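You operate a simulated robot arm through the tools that you are given. There is no shell and no other tool. Be economical: measure what you need, move in short steps, check, and stop when the job is done.

The job below is to be done with a simulated robot arm. You get a single attempt, and the scene is never put back.

Task
Swap the white band extinguisher for the yellow band one and latch it in.
Fine: stand the old one on the oil hatch. Set down upright: white band extinguisher, yellow band extinguisher.
Where things are to end (x, y in the base frame): white band extinguisher within 60 mm of [740, -240].

The check looks at the end state, three seconds after you hand in, the way a careful person would. Anything else that was tipped, shoved, dropped, spilled or broken makes it a failure.

Robot
A 6-joint arm with a two-finger parallel gripper, fixed in place. Base frame: the origin is at the foot of the arm, x ahead of it, y to its left, z up. Units: mm, degrees, N and s.
With the tool pointing down near the work surface it reaches from about 180 to 840 mm from the base axis. Its first joint turns from -166.0 to 166.0 degrees. Payload 3.91 kg.
The TCP is the grasp point between the finger pads, 30 mm short of the fingertips. In the tool frame z runs along the fingers and y along their closing line. Largest opening 110 mm; finger width 20, thickness 10; the body of the gripper, 48 by 112 mm, starts 55 mm behind the TCP.
Orientation is that of the tool frame in the base frame, as a unit quaternion [w, x, y, z]. With the fingers straight down and closing along the base's y, the tool's x points along the base's -x, its y along +y and its z along -z.

Tools
- The arm moves only by the tool arm_command. Its argument "steps" is text: rows parted by semicolons, each of 6 numbers parted by spaces: the shift along the tool's x, y, z in mm, then the turn, a rotation vector about the tool's x, y, z in degrees. In form: x y z ax ay az; .... A call has 1 to 20 rows; each row is the pose to reach, as a shift and turn from the pose commanded when the call began, along the tool's axes at that moment. "hand" is the finger opening in mm, from 0 to 110, set as the call begins (left out, the last holds). Each row takes 0.2 s and may step no farther than 50 mm and 8.6 degrees from the row before; otherwise, or with a gripper value out of range, the whole call is refused. Where a pose cannot be reached the arm comes as near as it can. A force on the tool above 90 N (or 10 N above the force at the start of the call, whichever is more), or a blocked arm, ends the call early, and 0.2 s more pass. Each finger travels about 108 mm/s and halts on what it meets, pressing with about 38 N; the grip force reading is that of the motor and also rises with nothing between the fingers. The clock runs only during rows and for 0.2 s after the last one: add rows that repeat a pose to give the fingers time. The reply holds the time, the measured pose of the TCP, the force on the tool along the base axes, the opening and the grip force, in the units named above and with some noise, with the torque about the TCP (base axes, N m) and any sound that the robot's microphone picked up.
- Cameras (640 x 400 px; columns grow to the right, rows downward): "scene" is fixed at [54.1, -503.4, 1478.2]; the picture's right is [0.62, -0.79, 0.00], its down [-0.40, -0.31, -0.86] and it looks along [0.68, 0.53, -0.51] (base axes); focal length 368 px, centre (320, 200). "wrist" rides on the gripper at [77, 7, -114] in the tool frame; the picture's right is [-0.09, 1.00, 0.00], its down [-0.80, -0.07, -0.59] and it looks along [-0.59, -0.05, 0.80] (tool axes); focal length 270 px, centre (320, 200). There is no depth. A picture from a camera that has moved, and an enlarged one, comes with that camera's place and axes in the base frame and with its lens. The place of the scene camera against the robot may be out by one fixed shift of up to 18 mm in any direction.
- camera(camera): a new picture of that camera. No time passes.
- slide_trunk(by): slides the trunk up (or, below 0, down) by that many mm; the arm rides with it, the base frame stays. It gives what a move gives, with no picture.
- inspect(camera, box): a new picture of the part [left, top, right, bottom] of that camera's present view, enlarged. No time passes.
- hand_in(): hands the job in; it is judged then, once.

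Work in short steps. Places have to be worked out from the pictures, the camera data and where the tool is seen: move nearer, look again, correct. Check each grasp and each placing, and mend what went wrong. You have 120 turns and 84 pictures in all, those below and enlarged ones among them. Open the gripper and draw the arm clear of the work before you hand the job in, unless the task says otherwise; then end with one line.

The tools are called after ">>>" as a command line: name --argument value ..., lists and objects as JSON in quotes. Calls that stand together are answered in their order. arm_command: Moves the arm, as the interface text tells. Its arguments: {"type":"object","properties":{"steps":{"type":"string"},"hand":{"type":"number"}},"required":["steps"]} The other tools are called the same way: slide_trunk (by) slides the trunk up or down; camera (camera) takes a picture; inspect (camera, box) takes an enlarged picture of a part of a camera's view; hand_in () hands the job in.

At the start:

```text
clock: 0.0
ee_pos: [338.9, 277.2, 1227.0]
orientation: [0.0, 0.0, 1.0, 0.0]
force: [0.4, -0.8, -0.8]
ft_torque: [0.01, -0.01, 0.0]
width: 110.0
finger_force: 0.0
trunk travel left (down, up): [-475.0, 65.0]
```

scene: 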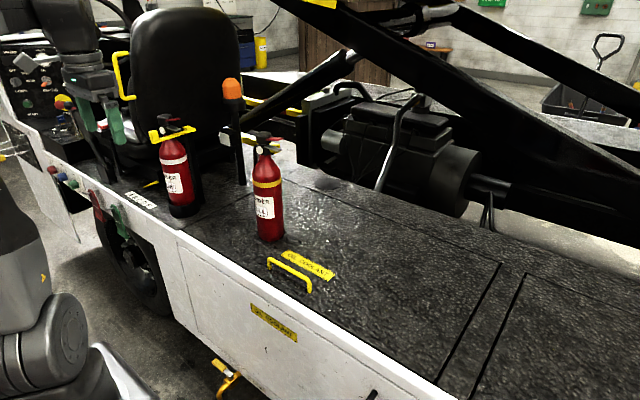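
wrist: 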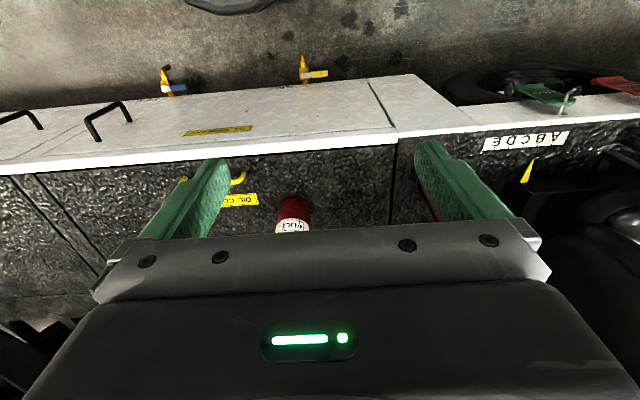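

I start by looking closely at the two extinguishers and the bracket.

>>> inspect --camera "scene" --box '[120, 100, 220, 230]'

>>> inspect --camera "scene" --box '[220, 110, 350, 300]'

```text
3.08 times, centred on (170, 165) of scene
camera zoom: at [54.1, -503.4, 1478.2], right [0.62, -0.79, 0.0], down [-0.4, -0.31, -0.86], along [0.68, 0.53, -0.51], focal length 1132 px, centre (782, 308)
```

zoom: 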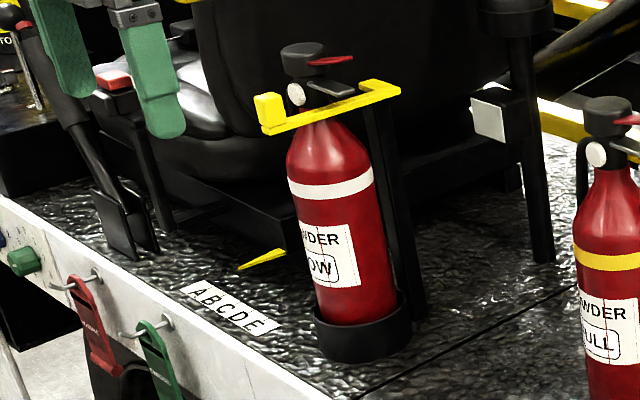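

```text
2.11 times, centred on (285, 205) of scene
camera zoom: at [54.1, -503.4, 1478.2], right [0.62, -0.79, 0.0], down [-0.4, -0.31, -0.86], along [0.68, 0.53, -0.51], focal length 774 px, centre (394, 190)
```

zoom: 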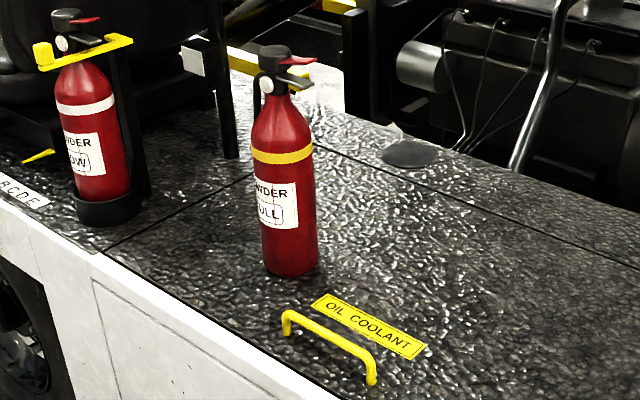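

White extinguisher looks to be around (645, 590), the yellow one around (720, 220), with the deck near z 770. I turn the tool toward azimuth 40°, so the camera will end up on top once I tilt to horizontal.

>>> arm_command --steps "0 0 0 0 0 8.4; 0 0 0 0 0 16.8; 0 0 0 0 0 25.2; 0 0 0 0 0 33.6; 0 0 0 0 0 42; 0 0 0 0 0 50.4; 0 0 0 0 0 58.8; 0 0 0 0 0 67.2; 0 0 0 0 0 75.6; 0 0 0 0 0 84; 0 0 0 0 0 92.4; 0 0 0 0 0 100.8; 0 0 0 0 0 109.2; 0 0 0 0 0 117.6; 0 0 0 0 0 126; 0 0 0 0 0 134; 0 0 0 0 0 140"

```text
clock: 3.6
ee_pos: [418.7, 180.0, 1211.2]
orientation: [-0.013, 0.932, 0.363, -0.002]
force: [-0.4, 0.1, 0.1]
ft_torque: [-0.01, -0.02, 0.01]
width: 109.6
finger_force: 0.0
out of reach, approached as far as the arm can: row 15, 16, 17
trunk travel left (down, up): [-475.0, 65.0]
```

The yaw came out at about 42.6°, with some drift at the reach limit. Next I tilt the tool toward horizontal.

>>> arm_command --steps "0 0 0 0 8.4 0; 0 0 0 0 16.8 0; 0 0 0 0 25.2 0; 0 0 0 0 33.6 0; 0 0 0 0 42 0; 0 0 0 0 50.4 0; 0 0 0 0 58.8 0; 0 0 0 0 67.2 0; 0 0 0 0 75.6 0; 0 0 0 0 84 0; 0 0 0 0 90 0"

>>> camera --camera "wrist"

>>> camera --camera "scene"

```text
clock: 6.0
ee_pos: [420.7, 180.7, 1216.1]
orientation: [-0.266, 0.66, 0.246, 0.657]
force: [-0.8, 0.3, -0.6]
ft_torque: [0.01, 0.04, 0.0]
width: 110.2
finger_force: 0.1
trunk travel left (down, up): [-475.0, 65.0]
```

```text
79 pictures are left
camera wrist: at [341.6, 95.2, 1290.8], right [0.67, -0.73, -0.12], down [-0.5, -0.33, -0.8], along [0.55, 0.6, -0.59], focal length 270 px, centre (320, 200)
```

wrist: 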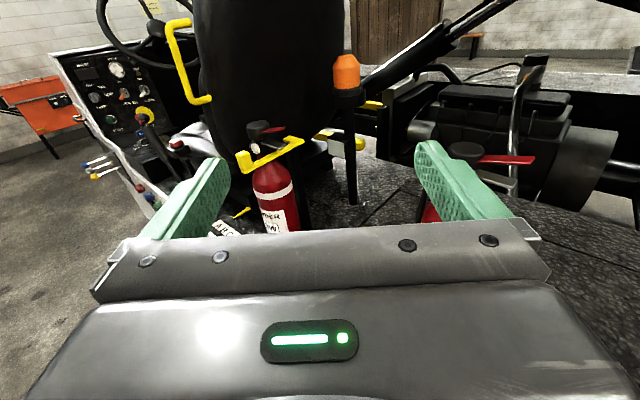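

```text
78 pictures are left
```

scene: 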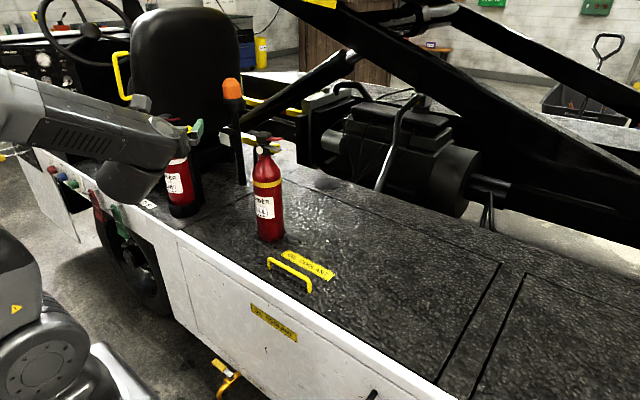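

The orientation works and the view is good. I enlarge the bracket and latch.

>>> inspect --camera "wrist" --box '[200, 100, 360, 240]'

```text
2.86 times, centred on (280, 170) of wrist
camera zoom: at [341.6, 95.2, 1290.8], right [0.67, -0.73, -0.12], down [-0.5, -0.33, -0.8], along [0.55, 0.6, -0.59], focal length 772 px, centre (434, 286)
```

zoom: 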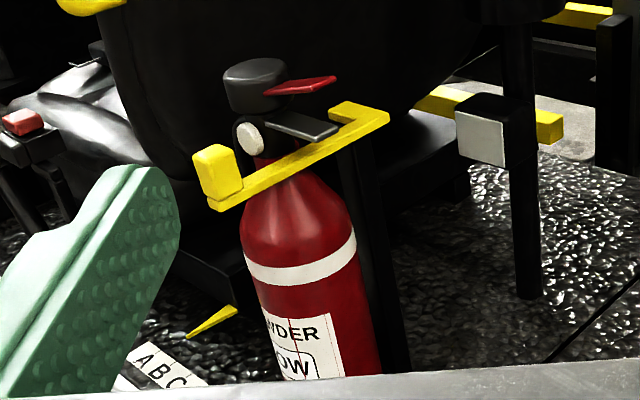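

To get a proper baseline I move 150 mm to the left and slightly down, then look again.

>>> arm_command --steps "-20 -45 0 0 0 0; -40 -90 0 0 0 0; -60 -130 0 0 0 0; -80 -160 0 0 0 0; -80 -160 0 0 0 0"

>>> inspect --camera "wrist" --box '[280, 80, 440, 220]'

>>> camera --camera "wrist"

```text
clock: 7.2
ee_pos: [325.2, 274.1, 1143.7]
orientation: [-0.267, 0.661, 0.249, 0.656]
force: [0.3, -0.6, 0.2]
ft_torque: [-0.02, 0.03, -0.01]
width: 110.1
finger_force: 0.1
out of reach, approached as far as the arm can: row 4, 5
trunk travel left (down, up): [-475.0, 65.0]
```

```text
2.86 times, centred on (360, 150) of wrist
camera zoom: at [247.0, 188.3, 1219.4], right [0.68, -0.73, -0.11], down [-0.5, -0.34, -0.8], along [0.54, 0.6, -0.59], focal length 772 px, centre (206, 343)
```

zoom: 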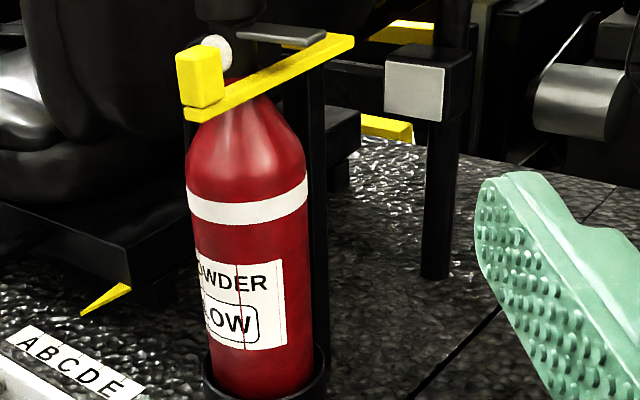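

```text
75 pictures are left
camera wrist: at [247.0, 188.3, 1219.4], right [0.68, -0.73, -0.11], down [-0.5, -0.34, -0.8], along [0.54, 0.6, -0.59], focal length 270 px, centre (320, 200)
```

wrist: 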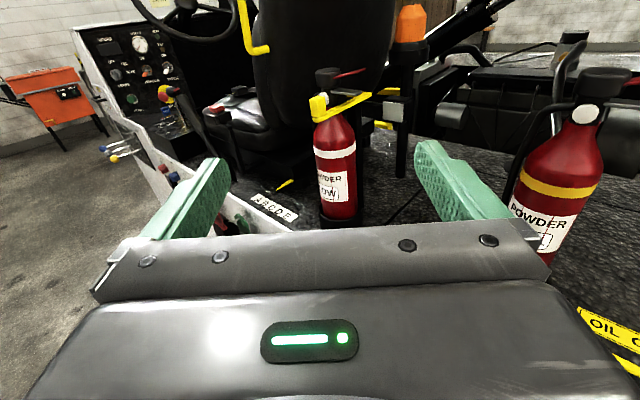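

By triangulation the latch block is at about (545, 493, 1088), the bar runs along x at y≈495 to (684, 491), and the extinguisher axis is near (622, 542). I need a top view to see how the latch works, so I move closer and higher and tilt down.

>>> arm_command --steps "40 0 20 0 -5 0; 80 0 50 0 -10 0; 110 0 90 0 -15 0; 110 0 120 0 -22 0; 110 0 140 0 -28 0; 110 0 140 0 -28 0"

>>> camera --camera "wrist"

```text
clock: 8.6
ee_pos: [394.4, 401.7, 1239.4]
orientation: [-0.185, 0.8, 0.294, 0.488]
force: [0.2, -0.5, 0.2]
ft_torque: [0.0, 0.0, 0.0]
width: 110.2
finger_force: 0.1
out of reach, approached as far as the arm can: row 3, 4, 5, 6
trunk travel left (down, up): [-475.0, 65.0]
```

```text
74 pictures are left
camera wrist: at [348.1, 351.8, 1359.0], right [0.62, -0.78, -0.09], down [-0.73, -0.53, -0.44], along [0.3, 0.34, -0.89], focal length 270 px, centre (320, 200)
```

wrist: 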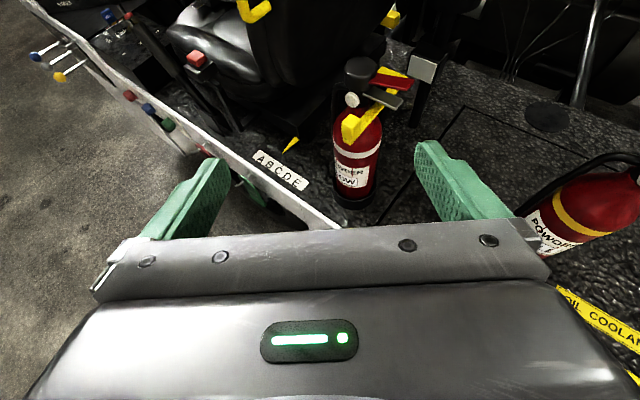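

>>> inspect --camera "wrist" --box '[300, 40, 450, 215]'

```text
2.29 times, centred on (375, 128) of wrist
camera zoom: at [348.1, 351.8, 1359.0], right [0.62, -0.78, -0.09], down [-0.73, -0.53, -0.44], along [0.3, 0.34, -0.89], focal length 618 px, centre (194, 366)
```

zoom: 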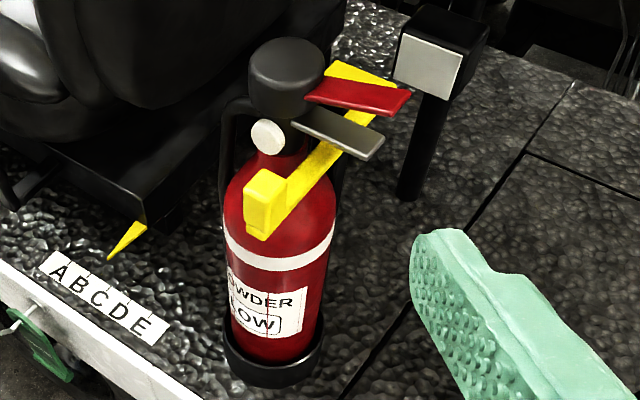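

The bar crosses over the shoulder on the −y side, so it blocks lifting. The levers sit above it, so it should swing sideways about the rear post toward −y. I lower the trunk to bring the arm to a comfortable height.

>>> slide_trunk --by -150

```text
clock: 10.3
ee_pos: [395.4, 404.3, 1087.5]
orientation: [-0.186, 0.8, 0.296, 0.487]
force: [-0.9, 0.0, -0.2]
ft_torque: [-0.01, 0.03, -0.01]
width: 109.9
finger_force: 0.1
trunk travel left (down, up): [-325.0, 215.0]
```

I turn the tool to point along +x with the camera up, in front of the latch block, and close the fingers.

>>> arm_command --steps "9 -11 17 -6.7 4.35 1.53; 18 -22 34 -13.4 8.7 3.07; 27 -33 51 -20.1 13.05 4.6; 36 -44 69 -26.9 17.4 6.13; 45 -55 86 -33.6 21.7 7.67; 54 -65 103 -40.3 26.1 9.2; 54 -65 103 -40.3 26.1 9.2" --hand 0

>>> camera --camera "wrist"

```text
clock: 11.9
ee_pos: [441.1, 531.0, 1090.9]
orientation: [0.0, 0.706, -0.002, 0.708]
force: [0.6, 0.2, 0.0]
ft_torque: [0.0, -0.01, 0.0]
width: 0.0
finger_force: 38.1
trunk travel left (down, up): [-325.0, 215.0]
```

```text
72 pictures are left
camera wrist: at [326.5, 523.9, 1167.1], right [0.0, -1.0, -0.09], down [-0.59, 0.07, -0.8], along [0.8, 0.05, -0.59], focal length 270 px, centre (320, 200)
```

wrist: 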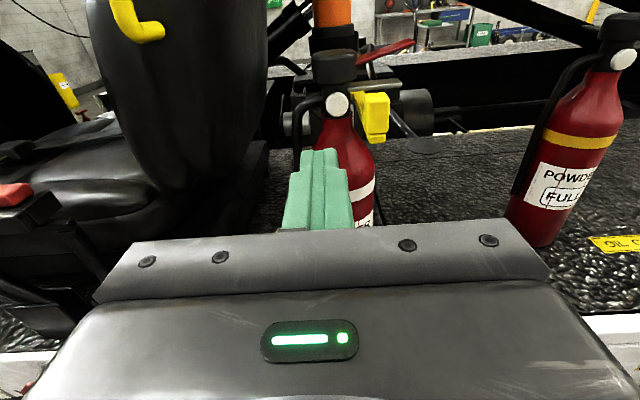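

>>> inspect --camera "wrist" --box '[270, 30, 470, 230]'

```text
2.00 times, centred on (370, 130) of wrist
camera zoom: at [326.5, 523.9, 1167.1], right [0.0, -1.0, -0.09], down [-0.59, 0.07, -0.8], along [0.8, 0.05, -0.59], focal length 541 px, centre (220, 340)
```

zoom: 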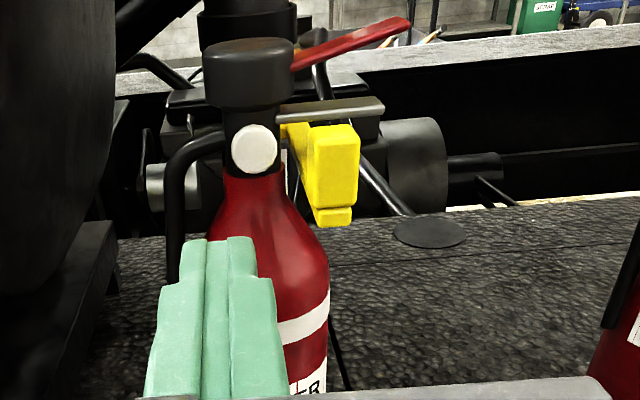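

The axis now resolves to about (601, 517), and the block front is at y 475–494, z 1076–1108. I slip the closed fingertip between the neck and the block.

>>> arm_command --steps "1 8 30 0 0 0; 1 15 60 0 0 0; 1 17 80 0 0 0; 1 17 91 0 0 0; 1 17 91 0 0 0"

>>> inspect --camera "wrist" --box '[240, 30, 440, 230]'

```text
clock: 13.2
ee_pos: [530.3, 513.1, 1090.4]
orientation: [0.001, 0.708, -0.002, 0.706]
force: [0.0, -0.7, -0.9]
ft_torque: [0.0, 0.01, 0.01]
width: 0.0
finger_force: 37.9
trunk travel left (down, up): [-325.0, 215.0]
```

```text
2.00 times, centred on (340, 130) of wrist
camera zoom: at [418.3, 505.4, 1167.9], right [0.0, -1.0, -0.09], down [-0.59, 0.07, -0.8], along [0.8, 0.05, -0.59], focal length 541 px, centre (280, 340)
```

zoom: 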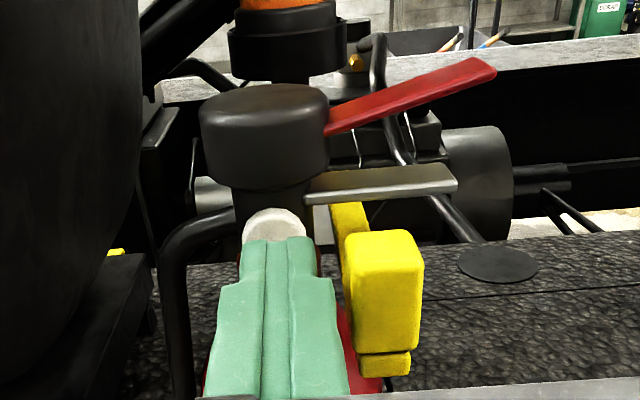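

The fingertip is just inside the block with no contact. I push the block toward −y along the expected arc in small steps.

>>> arm_command --steps "0 10 0 0 0 0; 0 18 1 0 0 0; 0 26 3 0 0 0; 0 34 5 0 0 0; 0 34 5 0 0 0"

>>> inspect --camera "wrist" --box '[240, 30, 440, 230]'

```text
clock: 14.3
ee_pos: [536.5, 477.7, 1090.8]
orientation: [0.001, 0.707, -0.001, 0.707]
force: [0.4, 0.0, 0.1]
ft_torque: [-0.02, -0.02, 0.04]
width: 0.1
finger_force: 37.9
trunk travel left (down, up): [-325.0, 215.0]
```

```text
2.00 times, centred on (340, 130) of wrist
camera zoom: at [422.4, 469.8, 1167.5], right [0.0, -1.0, -0.09], down [-0.59, 0.07, -0.8], along [0.8, 0.05, -0.59], focal length 541 px, centre (280, 340)
```

zoom: 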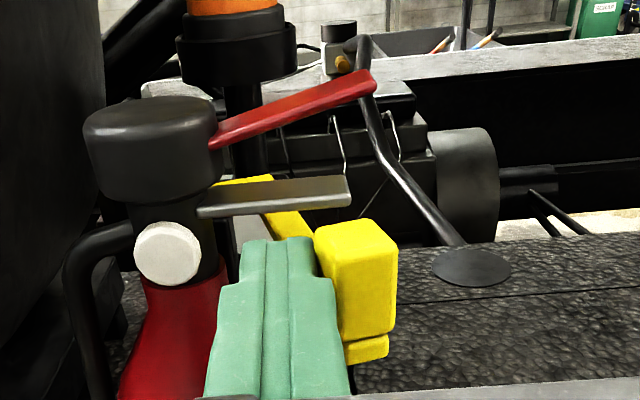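

It swings freely. I continue along the arc another ~45°.

>>> arm_command --steps "0 15 8 0 0 0; 0 30 17 0 0 0; 0 43 28 0 0 0; 0 55 41 0 0 0; 0 65 56 0 0 0; 0 73 71 0 0 0; 0 73 71 0 0 0"

>>> camera --camera "wrist"

```text
clock: 15.9
ee_pos: [603.2, 413.1, 1090.4]
orientation: [-0.001, 0.707, 0.003, 0.707]
force: [-12.4, 41.5, 2.9]
ft_torque: [0.05, -0.06, 0.82]
width: 0.1
finger_force: 37.9
trunk travel left (down, up): [-325.0, 215.0]
```

```text
68 pictures are left
camera wrist: at [488.0, 405.5, 1167.2], right [0.0, -1.0, -0.08], down [-0.59, 0.07, -0.8], along [0.8, 0.05, -0.59], focal length 270 px, centre (320, 200)
```

wrist: 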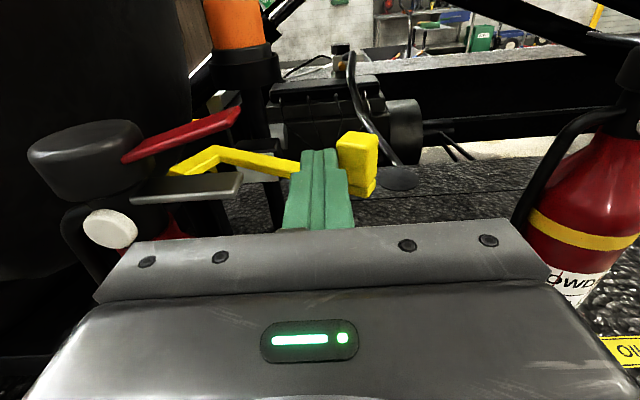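

A 42 N reaction suggests the latch is at its open stop. I back off and check that it stays open.

>>> arm_command --steps "0 -6 -4 0 0 0; 0 -10 -30 0 0 0; 0 -10 -70 0 0 0; 0 -10 -110 0 0 0; 0 -10 -150 0 0 0; 0 -20 -190 0 0 0"

>>> camera --camera "wrist"

```text
clock: 16.7
ee_pos: [567.0, 431.8, 1090.9]
orientation: [-0.009, 0.706, 0.01, 0.708]
force: [38.8, 48.2, -5.2]
ft_torque: [0.07, 0.11, 1.55]
width: 0.4
finger_force: 37.9
trunk travel left (down, up): [-325.0, 215.0]
stopped in row 3: the force on the tool passed its limit at 119 N (the readings are from after the stop); the commanded pose is now the measured one
```

```text
67 pictures are left
camera wrist: at [453.5, 420.6, 1166.9], right [0.03, -1.0, -0.09], down [-0.6, 0.05, -0.8], along [0.8, 0.08, -0.59], focal length 270 px, centre (320, 200)
```

wrist: 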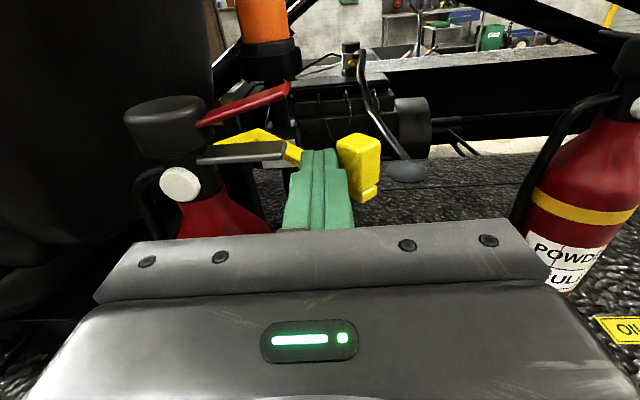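

The latch seems to press back on the finger. I relieve it straight toward +y to see whether it follows.

>>> arm_command --steps "0 -4 0 0 0 0; 0 -8 0 0 0 0; 0 -8 0 0 0 0"

>>> inspect --camera "wrist" --box '[160, 60, 440, 240]'

```text
clock: 17.5
ee_pos: [563.0, 427.9, 1098.9]
orientation: [-0.008, 0.704, 0.004, 0.71]
force: [0.2, -0.3, 0.4]
ft_torque: [0.0, -0.01, -0.05]
width: 0.0
finger_force: 37.5
trunk travel left (down, up): [-325.0, 215.0]
```

```text
2.22 times, centred on (300, 150) of wrist
camera zoom: at [447.6, 418.7, 1173.8], right [0.01, -1.0, -0.09], down [-0.59, 0.07, -0.81], along [0.81, 0.07, -0.58], focal length 601 px, centre (364, 311)
```

zoom: 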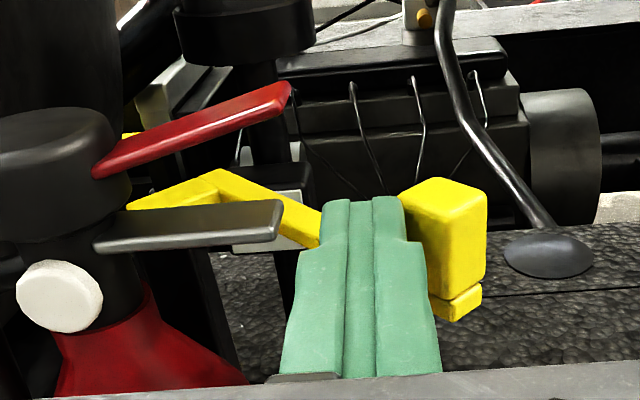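

The force is now zero and the finger sits in front of the bar with the block to its right. I retreat in −x in small steps, drifting slightly to +y.

>>> arm_command --steps "0 -3 -6 0 0 0; 0 -5 -12 0 0 0; 0 -6 -20 0 0 0; 0 -6 -20 0 0 0"

>>> inspect --camera "wrist" --box '[160, 60, 440, 240]'

```text
clock: 18.5
ee_pos: [542.8, 435.7, 1097.1]
orientation: [-0.009, 0.704, 0.005, 0.71]
force: [-0.5, 0.4, -0.6]
ft_torque: [0.01, 0.02, -0.02]
width: 0.1
finger_force: 37.7
trunk travel left (down, up): [-325.0, 215.0]
```

```text
2.22 times, centred on (300, 150) of wrist
camera zoom: at [428.2, 425.1, 1172.6], right [0.02, -1.0, -0.09], down [-0.59, 0.06, -0.8], along [0.81, 0.07, -0.59], focal length 601 px, centre (364, 311)
```

zoom: 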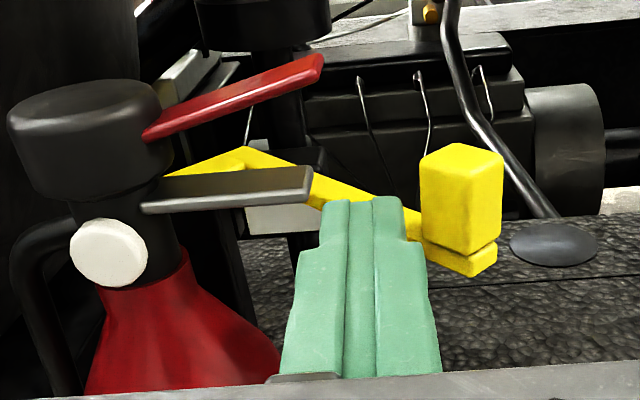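

The latch stays put this time. I retreat fully to in front of the bracket and look at where the bar is.

>>> arm_command --steps "0 -5 -40 0 0 0; 0 -5 -80 0 0 0; 0 -5 -120 0 0 0; 0 -5 -120 0 0 0"

>>> camera --camera "wrist"

>>> inspect --camera "scene" --box '[120, 90, 300, 230]'

```text
clock: 19.5
ee_pos: [424.7, 442.3, 1094.3]
orientation: [-0.008, 0.705, 0.004, 0.71]
force: [-0.2, -0.1, -0.7]
ft_torque: [-0.01, -0.02, 0.0]
width: 0.4
finger_force: 37.3
trunk travel left (down, up): [-325.0, 215.0]
```

```text
64 pictures are left
camera wrist: at [310.3, 431.3, 1169.3], right [0.02, -1.0, -0.09], down [-0.59, 0.06, -0.81], along [0.81, 0.07, -0.59], focal length 270 px, centre (320, 200)
```

wrist: 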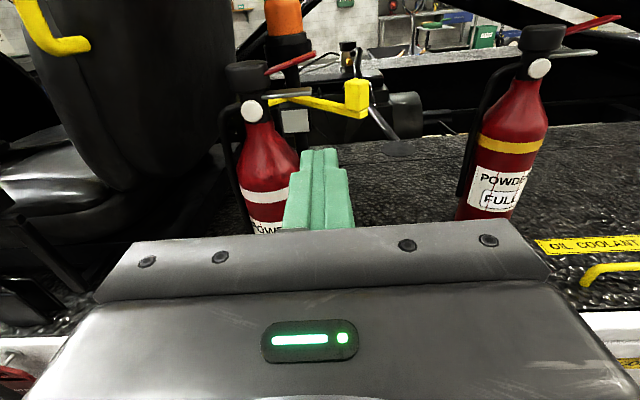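

```text
2.86 times, centred on (210, 160) of scene
camera zoom: at [54.1, -503.4, 1478.2], right [0.62, -0.79, 0.0], down [-0.4, -0.31, -0.86], along [0.68, 0.53, -0.51], focal length 1051 px, centre (634, 314)
```

zoom: 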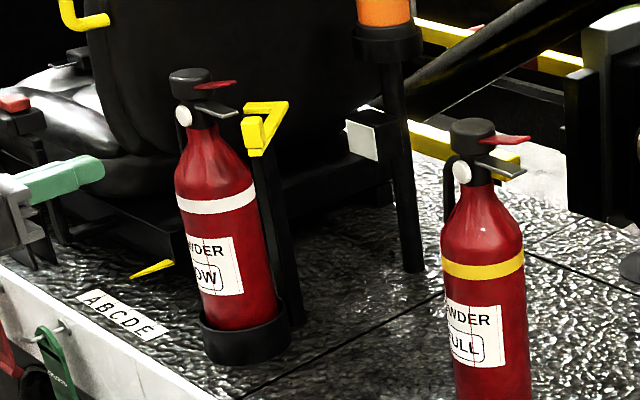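

The bar is now swung clear by about 36°. Before grasping I check the hose on the side of the body.

>>> inspect --camera "wrist" --box '[200, 50, 320, 240]'

>>> inspect --camera "wrist" --box '[430, 10, 640, 240]'

```text
2.11 times, centred on (260, 145) of wrist
camera zoom: at [310.3, 431.3, 1169.3], right [0.02, -1.0, -0.09], down [-0.59, 0.06, -0.81], along [0.81, 0.07, -0.59], focal length 569 px, centre (446, 316)
```

zoom: 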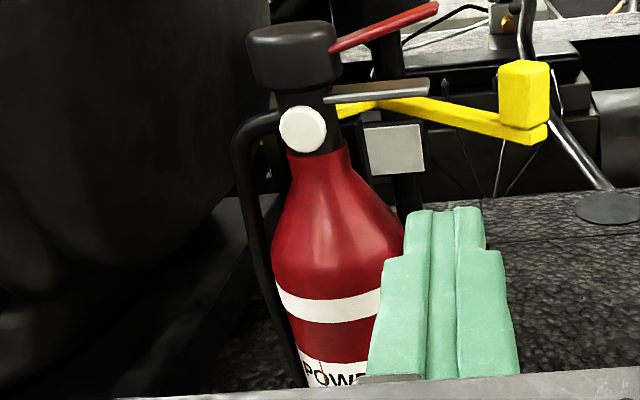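

```text
1.74 times, centred on (535, 125) of wrist
camera zoom: at [310.3, 431.3, 1169.3], right [0.02, -1.0, -0.09], down [-0.59, 0.06, -0.81], along [0.81, 0.07, -0.59], focal length 470 px, centre (-54, 330)
```

zoom: 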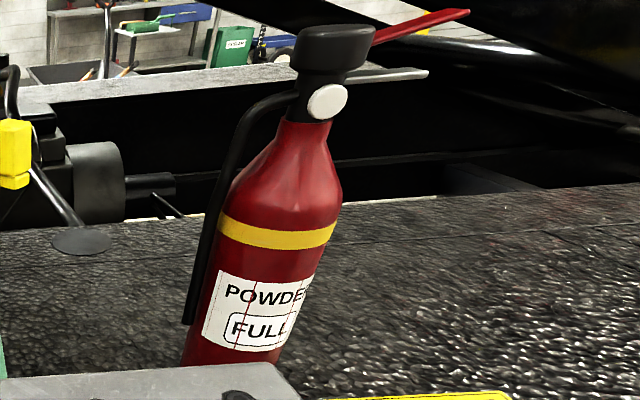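

The hose runs down the +y side (azimuth about 85°), so I approach at azimuth 35° so the pads miss both hose and post. I go to a pre-grasp at z≈930, opened.

>>> arm_command --steps "-35 2 0 6.8 -0.1 -0.1; -75 4 5 13.6 -0.2 -0.1; -115 6 20 20.4 -0.3 -0.2; -150 7 40 27.2 -0.3 -0.3; -164 7 59 34 -0.4 -0.3; -164 7 59 34 -0.4 -0.3" --hand 110

>>> camera --camera "wrist"

```text
clock: 20.9
ee_pos: [484.2, 433.4, 931.2]
orientation: [-0.212, 0.675, 0.212, 0.675]
force: [-0.7, 0.3, 0.0]
ft_torque: [0.04, 0.0, 0.01]
width: 110.1
finger_force: 0.0
trunk travel left (down, up): [-325.0, 215.0]
```

```text
60 pictures are left
camera wrist: at [393.6, 361.1, 1007.5], right [0.57, -0.81, -0.09], down [-0.53, -0.29, -0.8], along [0.63, 0.5, -0.59], focal length 270 px, centre (320, 200)
```

wrist: 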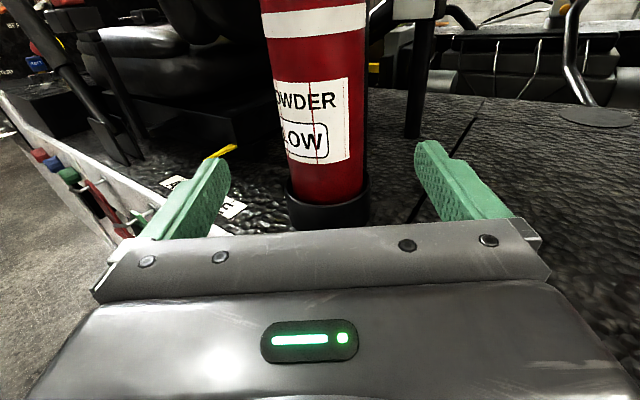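

The body is centred between the fingers and the distance agrees. I advance 128 mm and check before closing.

>>> arm_command --steps "0 0 40 0 0 0; 0 0 80 0 0 0; 0 0 110 0 0 0; 0 0 128 0 0 0; 0 0 128 0 0 0"

>>> camera --camera "wrist"

>>> inspect --camera "scene" --box '[100, 90, 280, 240]'

```text
clock: 22.1
ee_pos: [586.7, 506.4, 932.1]
orientation: [-0.213, 0.674, 0.214, 0.674]
force: [-0.4, 0.1, 0.3]
ft_torque: [-0.03, 0.0, 0.0]
width: 109.8
finger_force: 0.1
trunk travel left (down, up): [-325.0, 215.0]
```

```text
59 pictures are left
camera wrist: at [497.1, 433.6, 1008.4], right [0.57, -0.82, -0.08], down [-0.53, -0.29, -0.8], along [0.63, 0.5, -0.59], focal length 270 px, centre (320, 200)
```

wrist: 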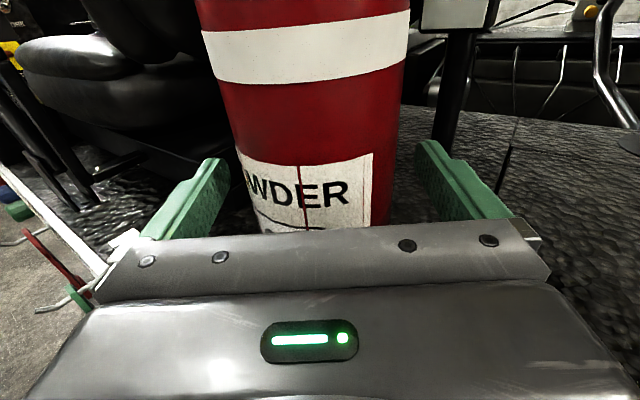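

```text
2.67 times, centred on (190, 165) of scene
camera zoom: at [54.1, -503.4, 1478.2], right [0.62, -0.79, 0.0], down [-0.4, -0.31, -0.86], along [0.68, 0.53, -0.51], focal length 981 px, centre (667, 293)
```

zoom: 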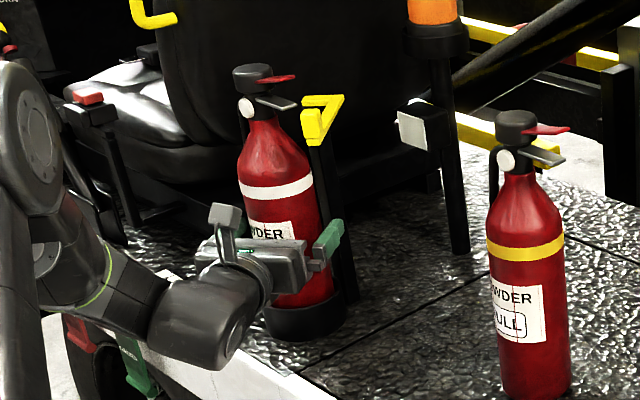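

Well placed. I nudge 6 mm deeper and 2 mm left, then close.

>>> arm_command --steps "0 -2 6 0 0 0; 0 -2 6 0 0 0"

>>> arm_command --steps "0 0 0 0 0 0; 0 0 0 0 0 0; 0 0 0 0 0 0; 0 0 0 0 0 0" --hand 60

>>> camera --camera "wrist"

```text
clock: 22.7
ee_pos: [591.0, 511.8, 933.5]
orientation: [-0.212, 0.674, 0.215, 0.675]
force: [0.6, -0.4, -0.3]
ft_torque: [0.02, -0.03, -0.03]
width: 109.9
finger_force: 0.1
trunk travel left (down, up): [-325.0, 215.0]
```

```text
clock: 23.7
ee_pos: [592.0, 510.8, 932.7]
orientation: [-0.212, 0.673, 0.215, 0.675]
force: [3.4, -2.9, 1.7]
ft_torque: [-0.02, -0.28, -0.09]
width: 79.3
finger_force: 37.5
trunk travel left (down, up): [-325.0, 215.0]
```

```text
57 pictures are left
camera wrist: at [501.5, 438.5, 1009.0], right [0.57, -0.82, -0.09], down [-0.53, -0.28, -0.8], along [0.63, 0.5, -0.59], focal length 270 px, centre (320, 200)
```

wrist: 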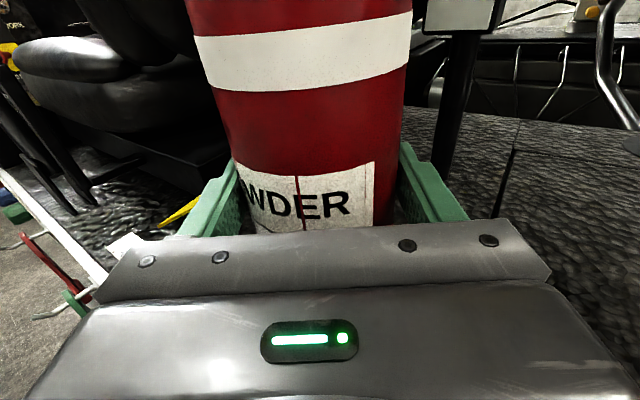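

Firm grip at 79 mm. I lift 40 mm gently and check the load.

>>> arm_command --steps "5 0 0 0 0 0; 12 0 0 0 0 0; 20 0 0 0 0 0; 30 0 0 0 0 0; 40 0 0 0 0 0; 40 0 0 0 0 0"

>>> camera --camera "scene"

>>> camera --camera "wrist"

```text
clock: 25.1
ee_pos: [590.4, 513.4, 971.8]
orientation: [-0.212, 0.674, 0.215, 0.674]
force: [0.3, 0.1, -9.7]
ft_torque: [-0.03, 0.07, 0.04]
width: 79.1
finger_force: 38.1
trunk travel left (down, up): [-325.0, 215.0]
```

```text
56 pictures are left
```

scene: 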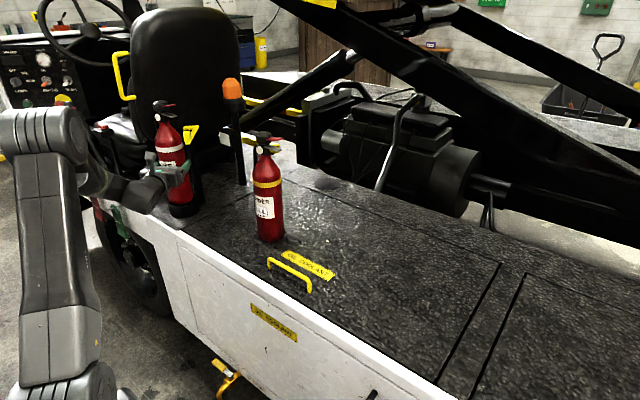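

```text
55 pictures are left
camera wrist: at [500.5, 441.3, 1049.0], right [0.57, -0.81, -0.08], down [-0.53, -0.29, -0.8], along [0.63, 0.5, -0.59], focal length 270 px, centre (320, 200)
```

wrist: 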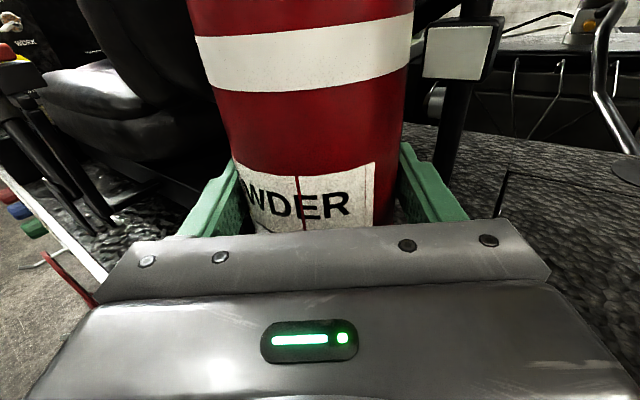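

1 kg load, no slip. I lift another 70 mm and back out along −x.

>>> arm_command --steps "25 0 0 0 0 0; 50 0 0 0 0 0; 70 0 0 0 0 0; 70 -17 -25 0 0 0; 70 -40 -57 0 0 0; 70 -63 -90 0 0 0; 70 -86 -123 0 0 0; 70 -86 -123 0 0 0"

>>> camera --camera "scene"

```text
clock: 26.9
ee_pos: [439.7, 511.5, 1040.7]
orientation: [-0.213, 0.674, 0.214, 0.674]
force: [0.1, 0.7, -9.0]
ft_torque: [-0.04, 0.11, -0.02]
width: 79.1
finger_force: 38.0
trunk travel left (down, up): [-325.0, 215.0]
```

```text
54 pictures are left
```

scene: 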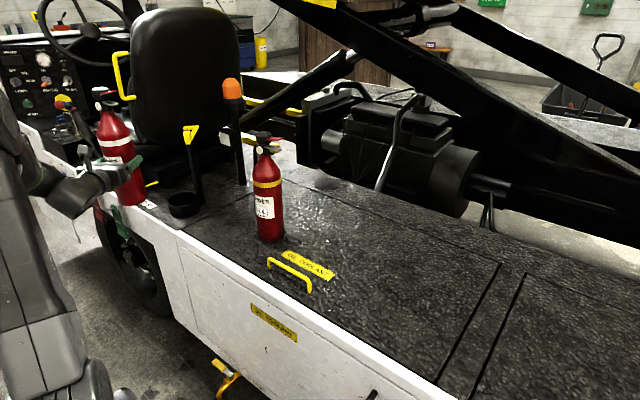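

The white one is out, and the cup, post and latch are clear. I sweep it around toward (490, −225), keeping inside the yellow one's radius and turning the yaw to about −21°.

>>> arm_command --steps "0 43.3 -18.2 -3.5 0 0; 0 86.7 -36.4 -7 0 0; 0 130 -54.7 -10.5 0 0; 0 173.4 -72.9 -14 0 0; 0 216.8 -91.1 -17.5 0 0; 0 254.4 -117.5 -21 0 0; 0 292 -143.9 -24.5 0 0; 0 329.6 -170.3 -28 0 0; 0 367.2 -196.7 -31.5 0 0; 0 404.8 -223.1 -35 0 0; 0 442.4 -249.5 -38.5 0 0; 0 480 -275.9 -42 0 0; 0 517.6 -302.3 -45.5 0 0; 0 555.2 -328.7 -49 0 0; 0 592.8 -355.1 -52.5 0 0; 0 630.4 -381.5 -56 0 0; 0 630.4 -381.5 -56 0 0"

>>> camera --camera "scene"

>>> camera --camera "wrist"

```text
clock: 30.5
ee_pos: [500.3, -207.7, 1049.7]
orientation: [0.135, 0.695, -0.13, 0.694]
force: [0.3, -0.1, -9.4]
ft_torque: [0.03, 0.08, 0.01]
width: 78.8
finger_force: 38.3
out of reach, approached as far as the arm can: row 15, 16, 17
trunk travel left (down, up): [-325.0, 215.0]
```

```text
53 pictures are left
```

scene: 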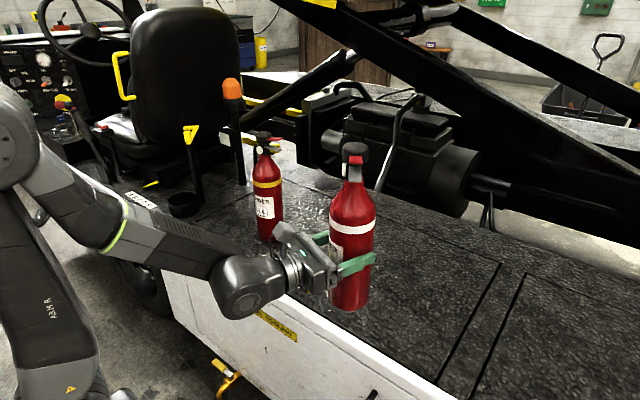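

```text
52 pictures are left
camera wrist: at [391.4, -172.3, 1124.9], right [-0.37, -0.93, -0.08], down [-0.53, 0.28, -0.8], along [0.77, -0.25, -0.59], focal length 270 px, centre (320, 200)
```

wrist: 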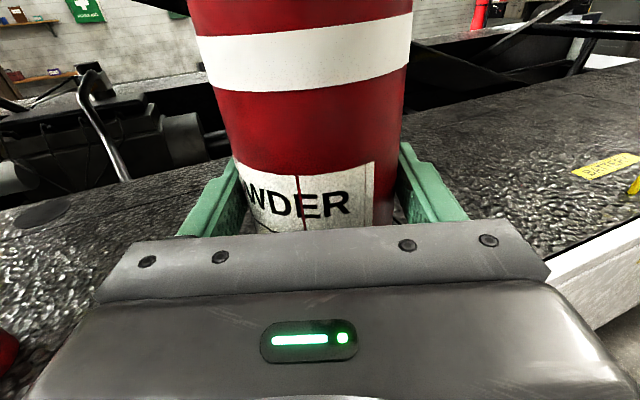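

The load is fine. I extend outward toward (727, −235), staying high.

>>> arm_command --steps "0 -12 44 0 0 0; 0 -24 88 0 0 0; 0 -36 132 0 0 0; 0 -48 176 0 0 0; 0 -58 221 0 0 0; 0 -58 221 0 0 0"

>>> camera --camera "scene"

```text
clock: 31.9
ee_pos: [725.8, -234.6, 1048.9]
orientation: [0.129, 0.695, -0.127, 0.696]
force: [0.4, -1.0, -10.0]
ft_torque: [0.03, 0.11, -0.01]
width: 79.0
finger_force: 37.7
trunk travel left (down, up): [-325.0, 215.0]
```

```text
51 pictures are left
```

scene: 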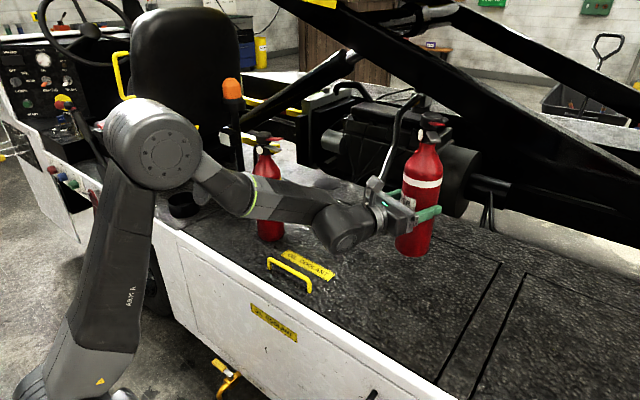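

I descend to just above contact height; it was held at 933 when standing in the cup.

>>> arm_command --steps "-30 0 0 0 0 0; -60 0 0 0 0 0; -85 0 0 0 0 0; -100 0 0 0 0 0; -108 0 0 0 0 0; -108 0 0 0 0 0"

>>> inspect --camera "scene" --box '[320, 140, 520, 340]'

```text
clock: 33.3
ee_pos: [723.8, -232.3, 941.9]
orientation: [0.129, 0.695, -0.128, 0.696]
force: [-0.2, -0.1, -10.0]
ft_torque: [0.07, 0.11, 0.01]
width: 79.1
finger_force: 38.0
trunk travel left (down, up): [-325.0, 215.0]
```

```text
2.00 times, centred on (420, 240) of scene
camera zoom: at [54.1, -503.4, 1478.2], right [0.62, -0.79, 0.0], down [-0.4, -0.31, -0.86], along [0.68, 0.53, -0.51], focal length 736 px, centre (120, 120)
```

zoom: 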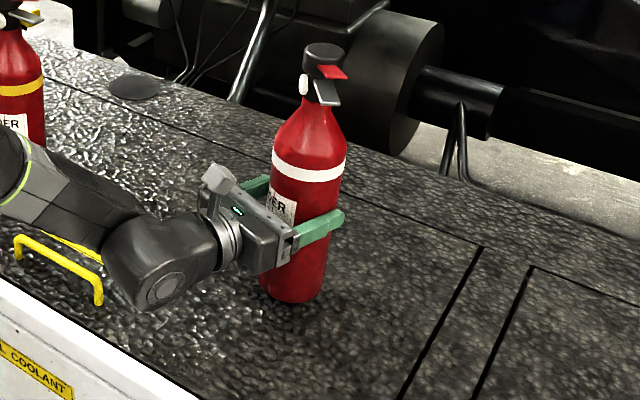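

It stands over the hatch, inside its seams. I lower in small steps until the deck takes the weight.

>>> arm_command --steps "-3 0 0 0 0 0; -6 0 0 0 0 0; -9 0 0 0 0 0; -12 0 0 0 0 0; -12 0 0 0 0 0"

```text
clock: 34.5
ee_pos: [724.4, -231.8, 929.4]
orientation: [0.129, 0.695, -0.128, 0.696]
force: [-0.2, 0.0, -9.4]
ft_torque: [0.05, 0.05, 0.0]
width: 79.2
finger_force: 38.2
trunk travel left (down, up): [-325.0, 215.0]
```

>>> arm_command --steps "-2 0 0 0 0 0; -4 0 0 0 0 0; -6 0 0 0 0 0; -6 0 0 0 0 0"

```text
clock: 35.5
ee_pos: [722.3, -233.5, 929.2]
orientation: [0.129, 0.691, -0.127, 0.699]
force: [5.4, -1.1, 22.6]
ft_torque: [0.25, 0.2, 0.01]
width: 79.1
finger_force: 38.7
trunk travel left (down, up): [-325.0, 215.0]
```

Contact. I ease up 4 mm to relax it, then open.

>>> arm_command --steps "2 0 0 0 0 0; 4 0 0 0 0 0; 4 0 0 0 0 0"

```text
clock: 36.3
ee_pos: [724.0, -234.4, 928.4]
orientation: [0.128, 0.694, -0.128, 0.696]
force: [11.1, -3.7, 20.5]
ft_torque: [0.21, -0.86, -0.26]
width: 79.2
finger_force: 38.1
trunk travel left (down, up): [-325.0, 215.0]
```

>>> arm_command --steps "1 0 0 0 0 0; 2 0 0 0 0 0; 2 0 0 0 0 0"

```text
clock: 37.1
ee_pos: [723.5, -233.1, 927.8]
orientation: [0.129, 0.695, -0.128, 0.695]
force: [10.7, 0.9, 8.1]
ft_torque: [0.48, -1.06, -0.23]
width: 79.0
finger_force: 37.9
trunk travel left (down, up): [-325.0, 215.0]
```

Nearly relaxed. I raise 1 mm more and open.

>>> arm_command --steps "1 0 0 0 0 0; 1 0 0 0 0 0"

>>> arm_command --steps "1 0 0 0 0 0; 1 0 0 0 0 0; 1 0 0 0 0 0" --hand 110

>>> camera --camera "wrist"

>>> inspect --camera "scene" --box '[320, 140, 520, 340]'

```text
clock: 37.7
ee_pos: [723.1, -233.8, 929.1]
orientation: [0.128, 0.696, -0.127, 0.694]
force: [5.4, 2.9, -1.7]
ft_torque: [0.59, -0.5, -0.17]
width: 79.1
finger_force: 37.5
trunk travel left (down, up): [-325.0, 215.0]
```

```text
clock: 38.5
ee_pos: [722.1, -234.6, 931.3]
orientation: [0.129, 0.695, -0.127, 0.696]
force: [-0.7, -0.3, 0.1]
ft_torque: [-0.04, 0.02, -0.02]
width: 110.3
finger_force: 0.0
trunk travel left (down, up): [-325.0, 215.0]
```

```text
49 pictures are left
camera wrist: at [613.5, -199.8, 1007.5], right [-0.36, -0.93, -0.09], down [-0.53, 0.28, -0.8], along [0.77, -0.24, -0.59], focal length 270 px, centre (320, 200)
```

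wrist: 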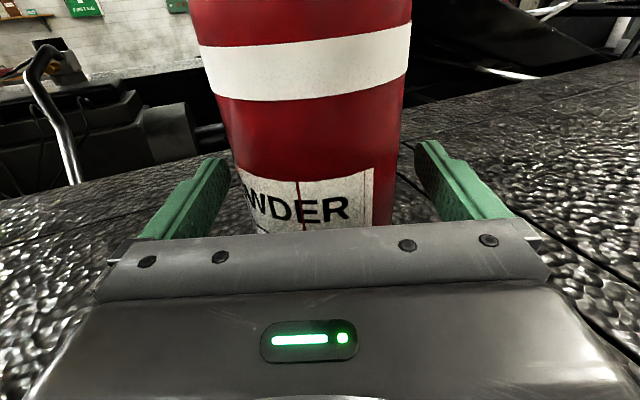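

```text
2.00 times, centred on (420, 240) of scene
camera zoom: at [54.1, -503.4, 1478.2], right [0.62, -0.79, 0.0], down [-0.4, -0.31, -0.86], along [0.68, 0.53, -0.51], focal length 736 px, centre (120, 120)
```

zoom: 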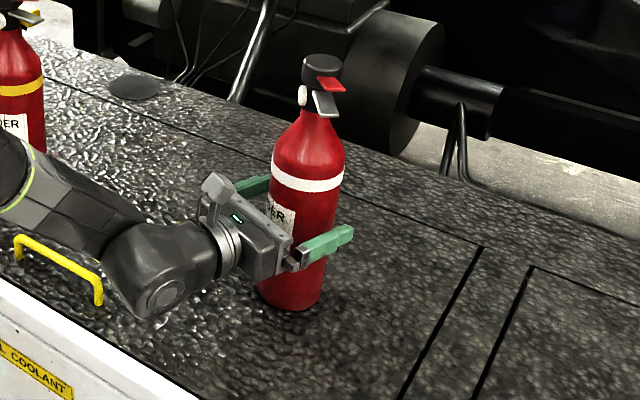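

White stands upright at about (736, −240). I back straight out.

>>> arm_command --steps "0 0 -20 0 0 0; 0 0 -45 0 0 0; 0 0 -80 0 0 0; 0 0 -120 0 0 0; 10 0 -160 0 0 0; 30 0 -200 0 0 0; 30 0 -200 0 0 0"

>>> camera --camera "scene"

>>> camera --camera "wrist"

```text
clock: 40.1
ee_pos: [535.3, -160.5, 961.2]
orientation: [0.129, 0.695, -0.127, 0.696]
force: [0.9, -0.6, 0.0]
ft_torque: [0.02, 0.03, 0.0]
width: 109.9
finger_force: 0.1
trunk travel left (down, up): [-325.0, 215.0]
```

```text
47 pictures are left
```

scene: 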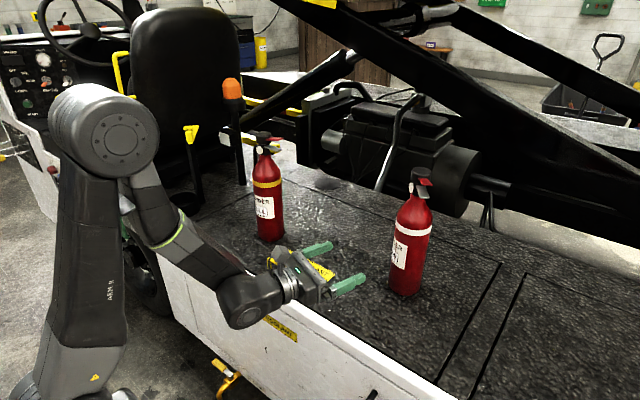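

```text
46 pictures are left
camera wrist: at [426.4, -126.2, 1036.5], right [-0.36, -0.93, -0.09], down [-0.53, 0.28, -0.8], along [0.77, -0.24, -0.59], focal length 270 px, centre (320, 200)
```

wrist: 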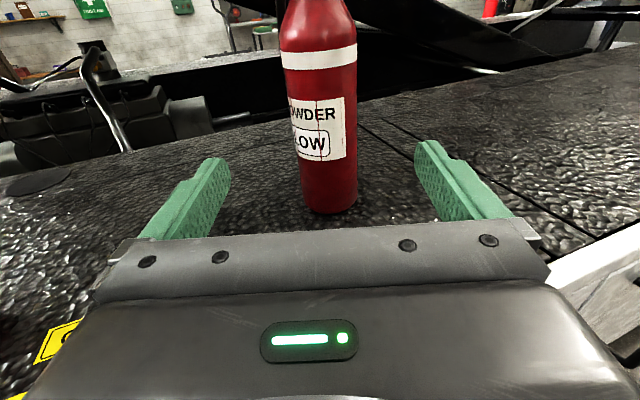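

White is standing well on the hatch. Now I move to a pre-grasp view of the yellow one at azimuth 35°.

>>> arm_command --steps "-2 -34 -11 8 0 0; -4 -68 -22 16 0 0; -6 -102 -33 24 0 0; -8 -136 -44 32 0 0; -10 -170 -55 40 0 0; -12 -204 -66 48 0 0; -15 -236 -76 56 0 0; -15 -236 -76 56 0 0"

>>> camera --camera "wrist"

```text
clock: 41.9
ee_pos: [471.5, 75.9, 860.9]
orientation: [-0.202, 0.662, 0.23, 0.684]
force: [0.5, 0.2, 0.2]
ft_torque: [0.02, 0.0, 0.03]
width: 110.1
finger_force: 0.0
out of reach, approached as far as the arm can: row 1, 2, 3, 4, 5, 6, 7, 8
trunk travel left (down, up): [-325.0, 215.0]
```

```text
45 pictures are left
camera wrist: at [379.4, 5.6, 934.6], right [0.58, -0.81, -0.04], down [-0.49, -0.31, -0.81], along [0.65, 0.49, -0.58], focal length 270 px, centre (320, 200)
```

wrist: 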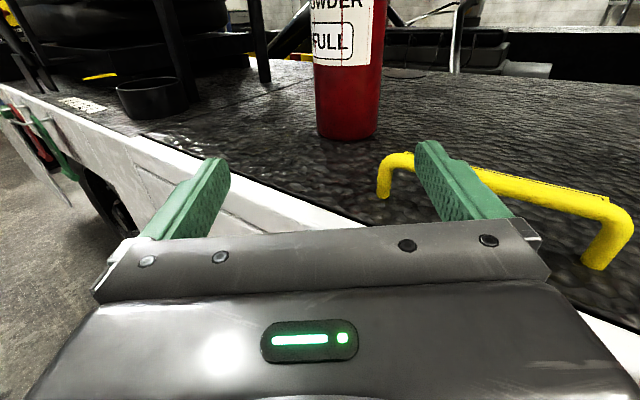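

The arm hit its inner-radius limit and sagged to z 861. I raise it and move it outward to (576, 96, 961), restoring the orientation.

>>> arm_command --steps "30 1.4 0.5 0 0 0; 64 14.7 17.4 0 0 1; 91 27 48 -0.3 -0.5 2; 96.5 44.8 83.7 -0.7 -1 2.7; 96 49.5 98.8 -0.7 -1 2.7; 96 49.5 98.8 -0.7 -1 2.7"

>>> camera --camera "wrist"

```text
clock: 43.3
ee_pos: [448.0, 64.8, 864.2]
orientation: [-0.211, 0.673, 0.214, 0.676]
force: [-1.1, 0.1, -0.2]
ft_torque: [-0.01, -0.04, 0.01]
width: 110.2
finger_force: 0.2
out of reach, approached as far as the arm can: row 1, 2, 3, 4, 5, 6
trunk travel left (down, up): [-325.0, 215.0]
```

```text
44 pictures are left
camera wrist: at [357.8, -5.9, 939.3], right [0.57, -0.82, -0.08], down [-0.52, -0.28, -0.8], along [0.63, 0.5, -0.59], focal length 270 px, centre (320, 200)
```

wrist: 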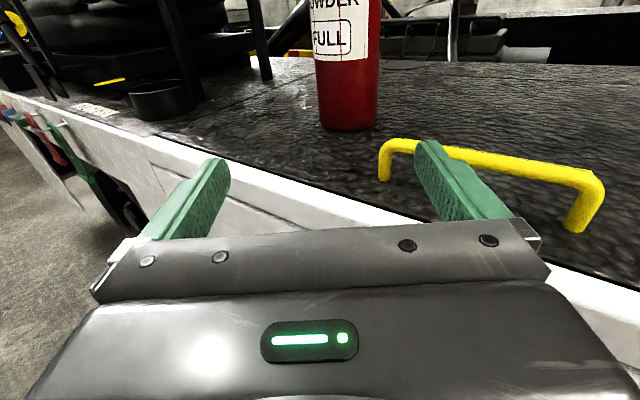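

>>> camera --camera "scene"

```text
43 pictures are left
```

scene: 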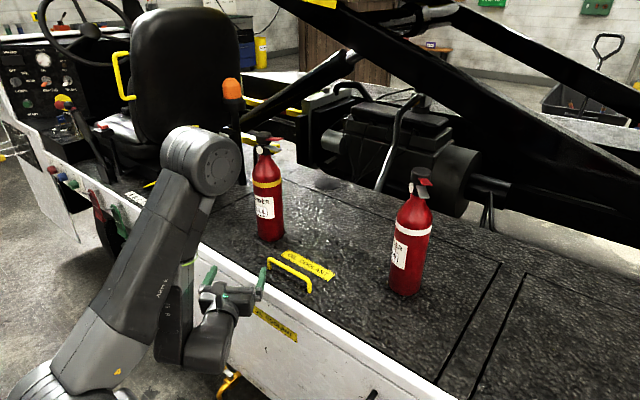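

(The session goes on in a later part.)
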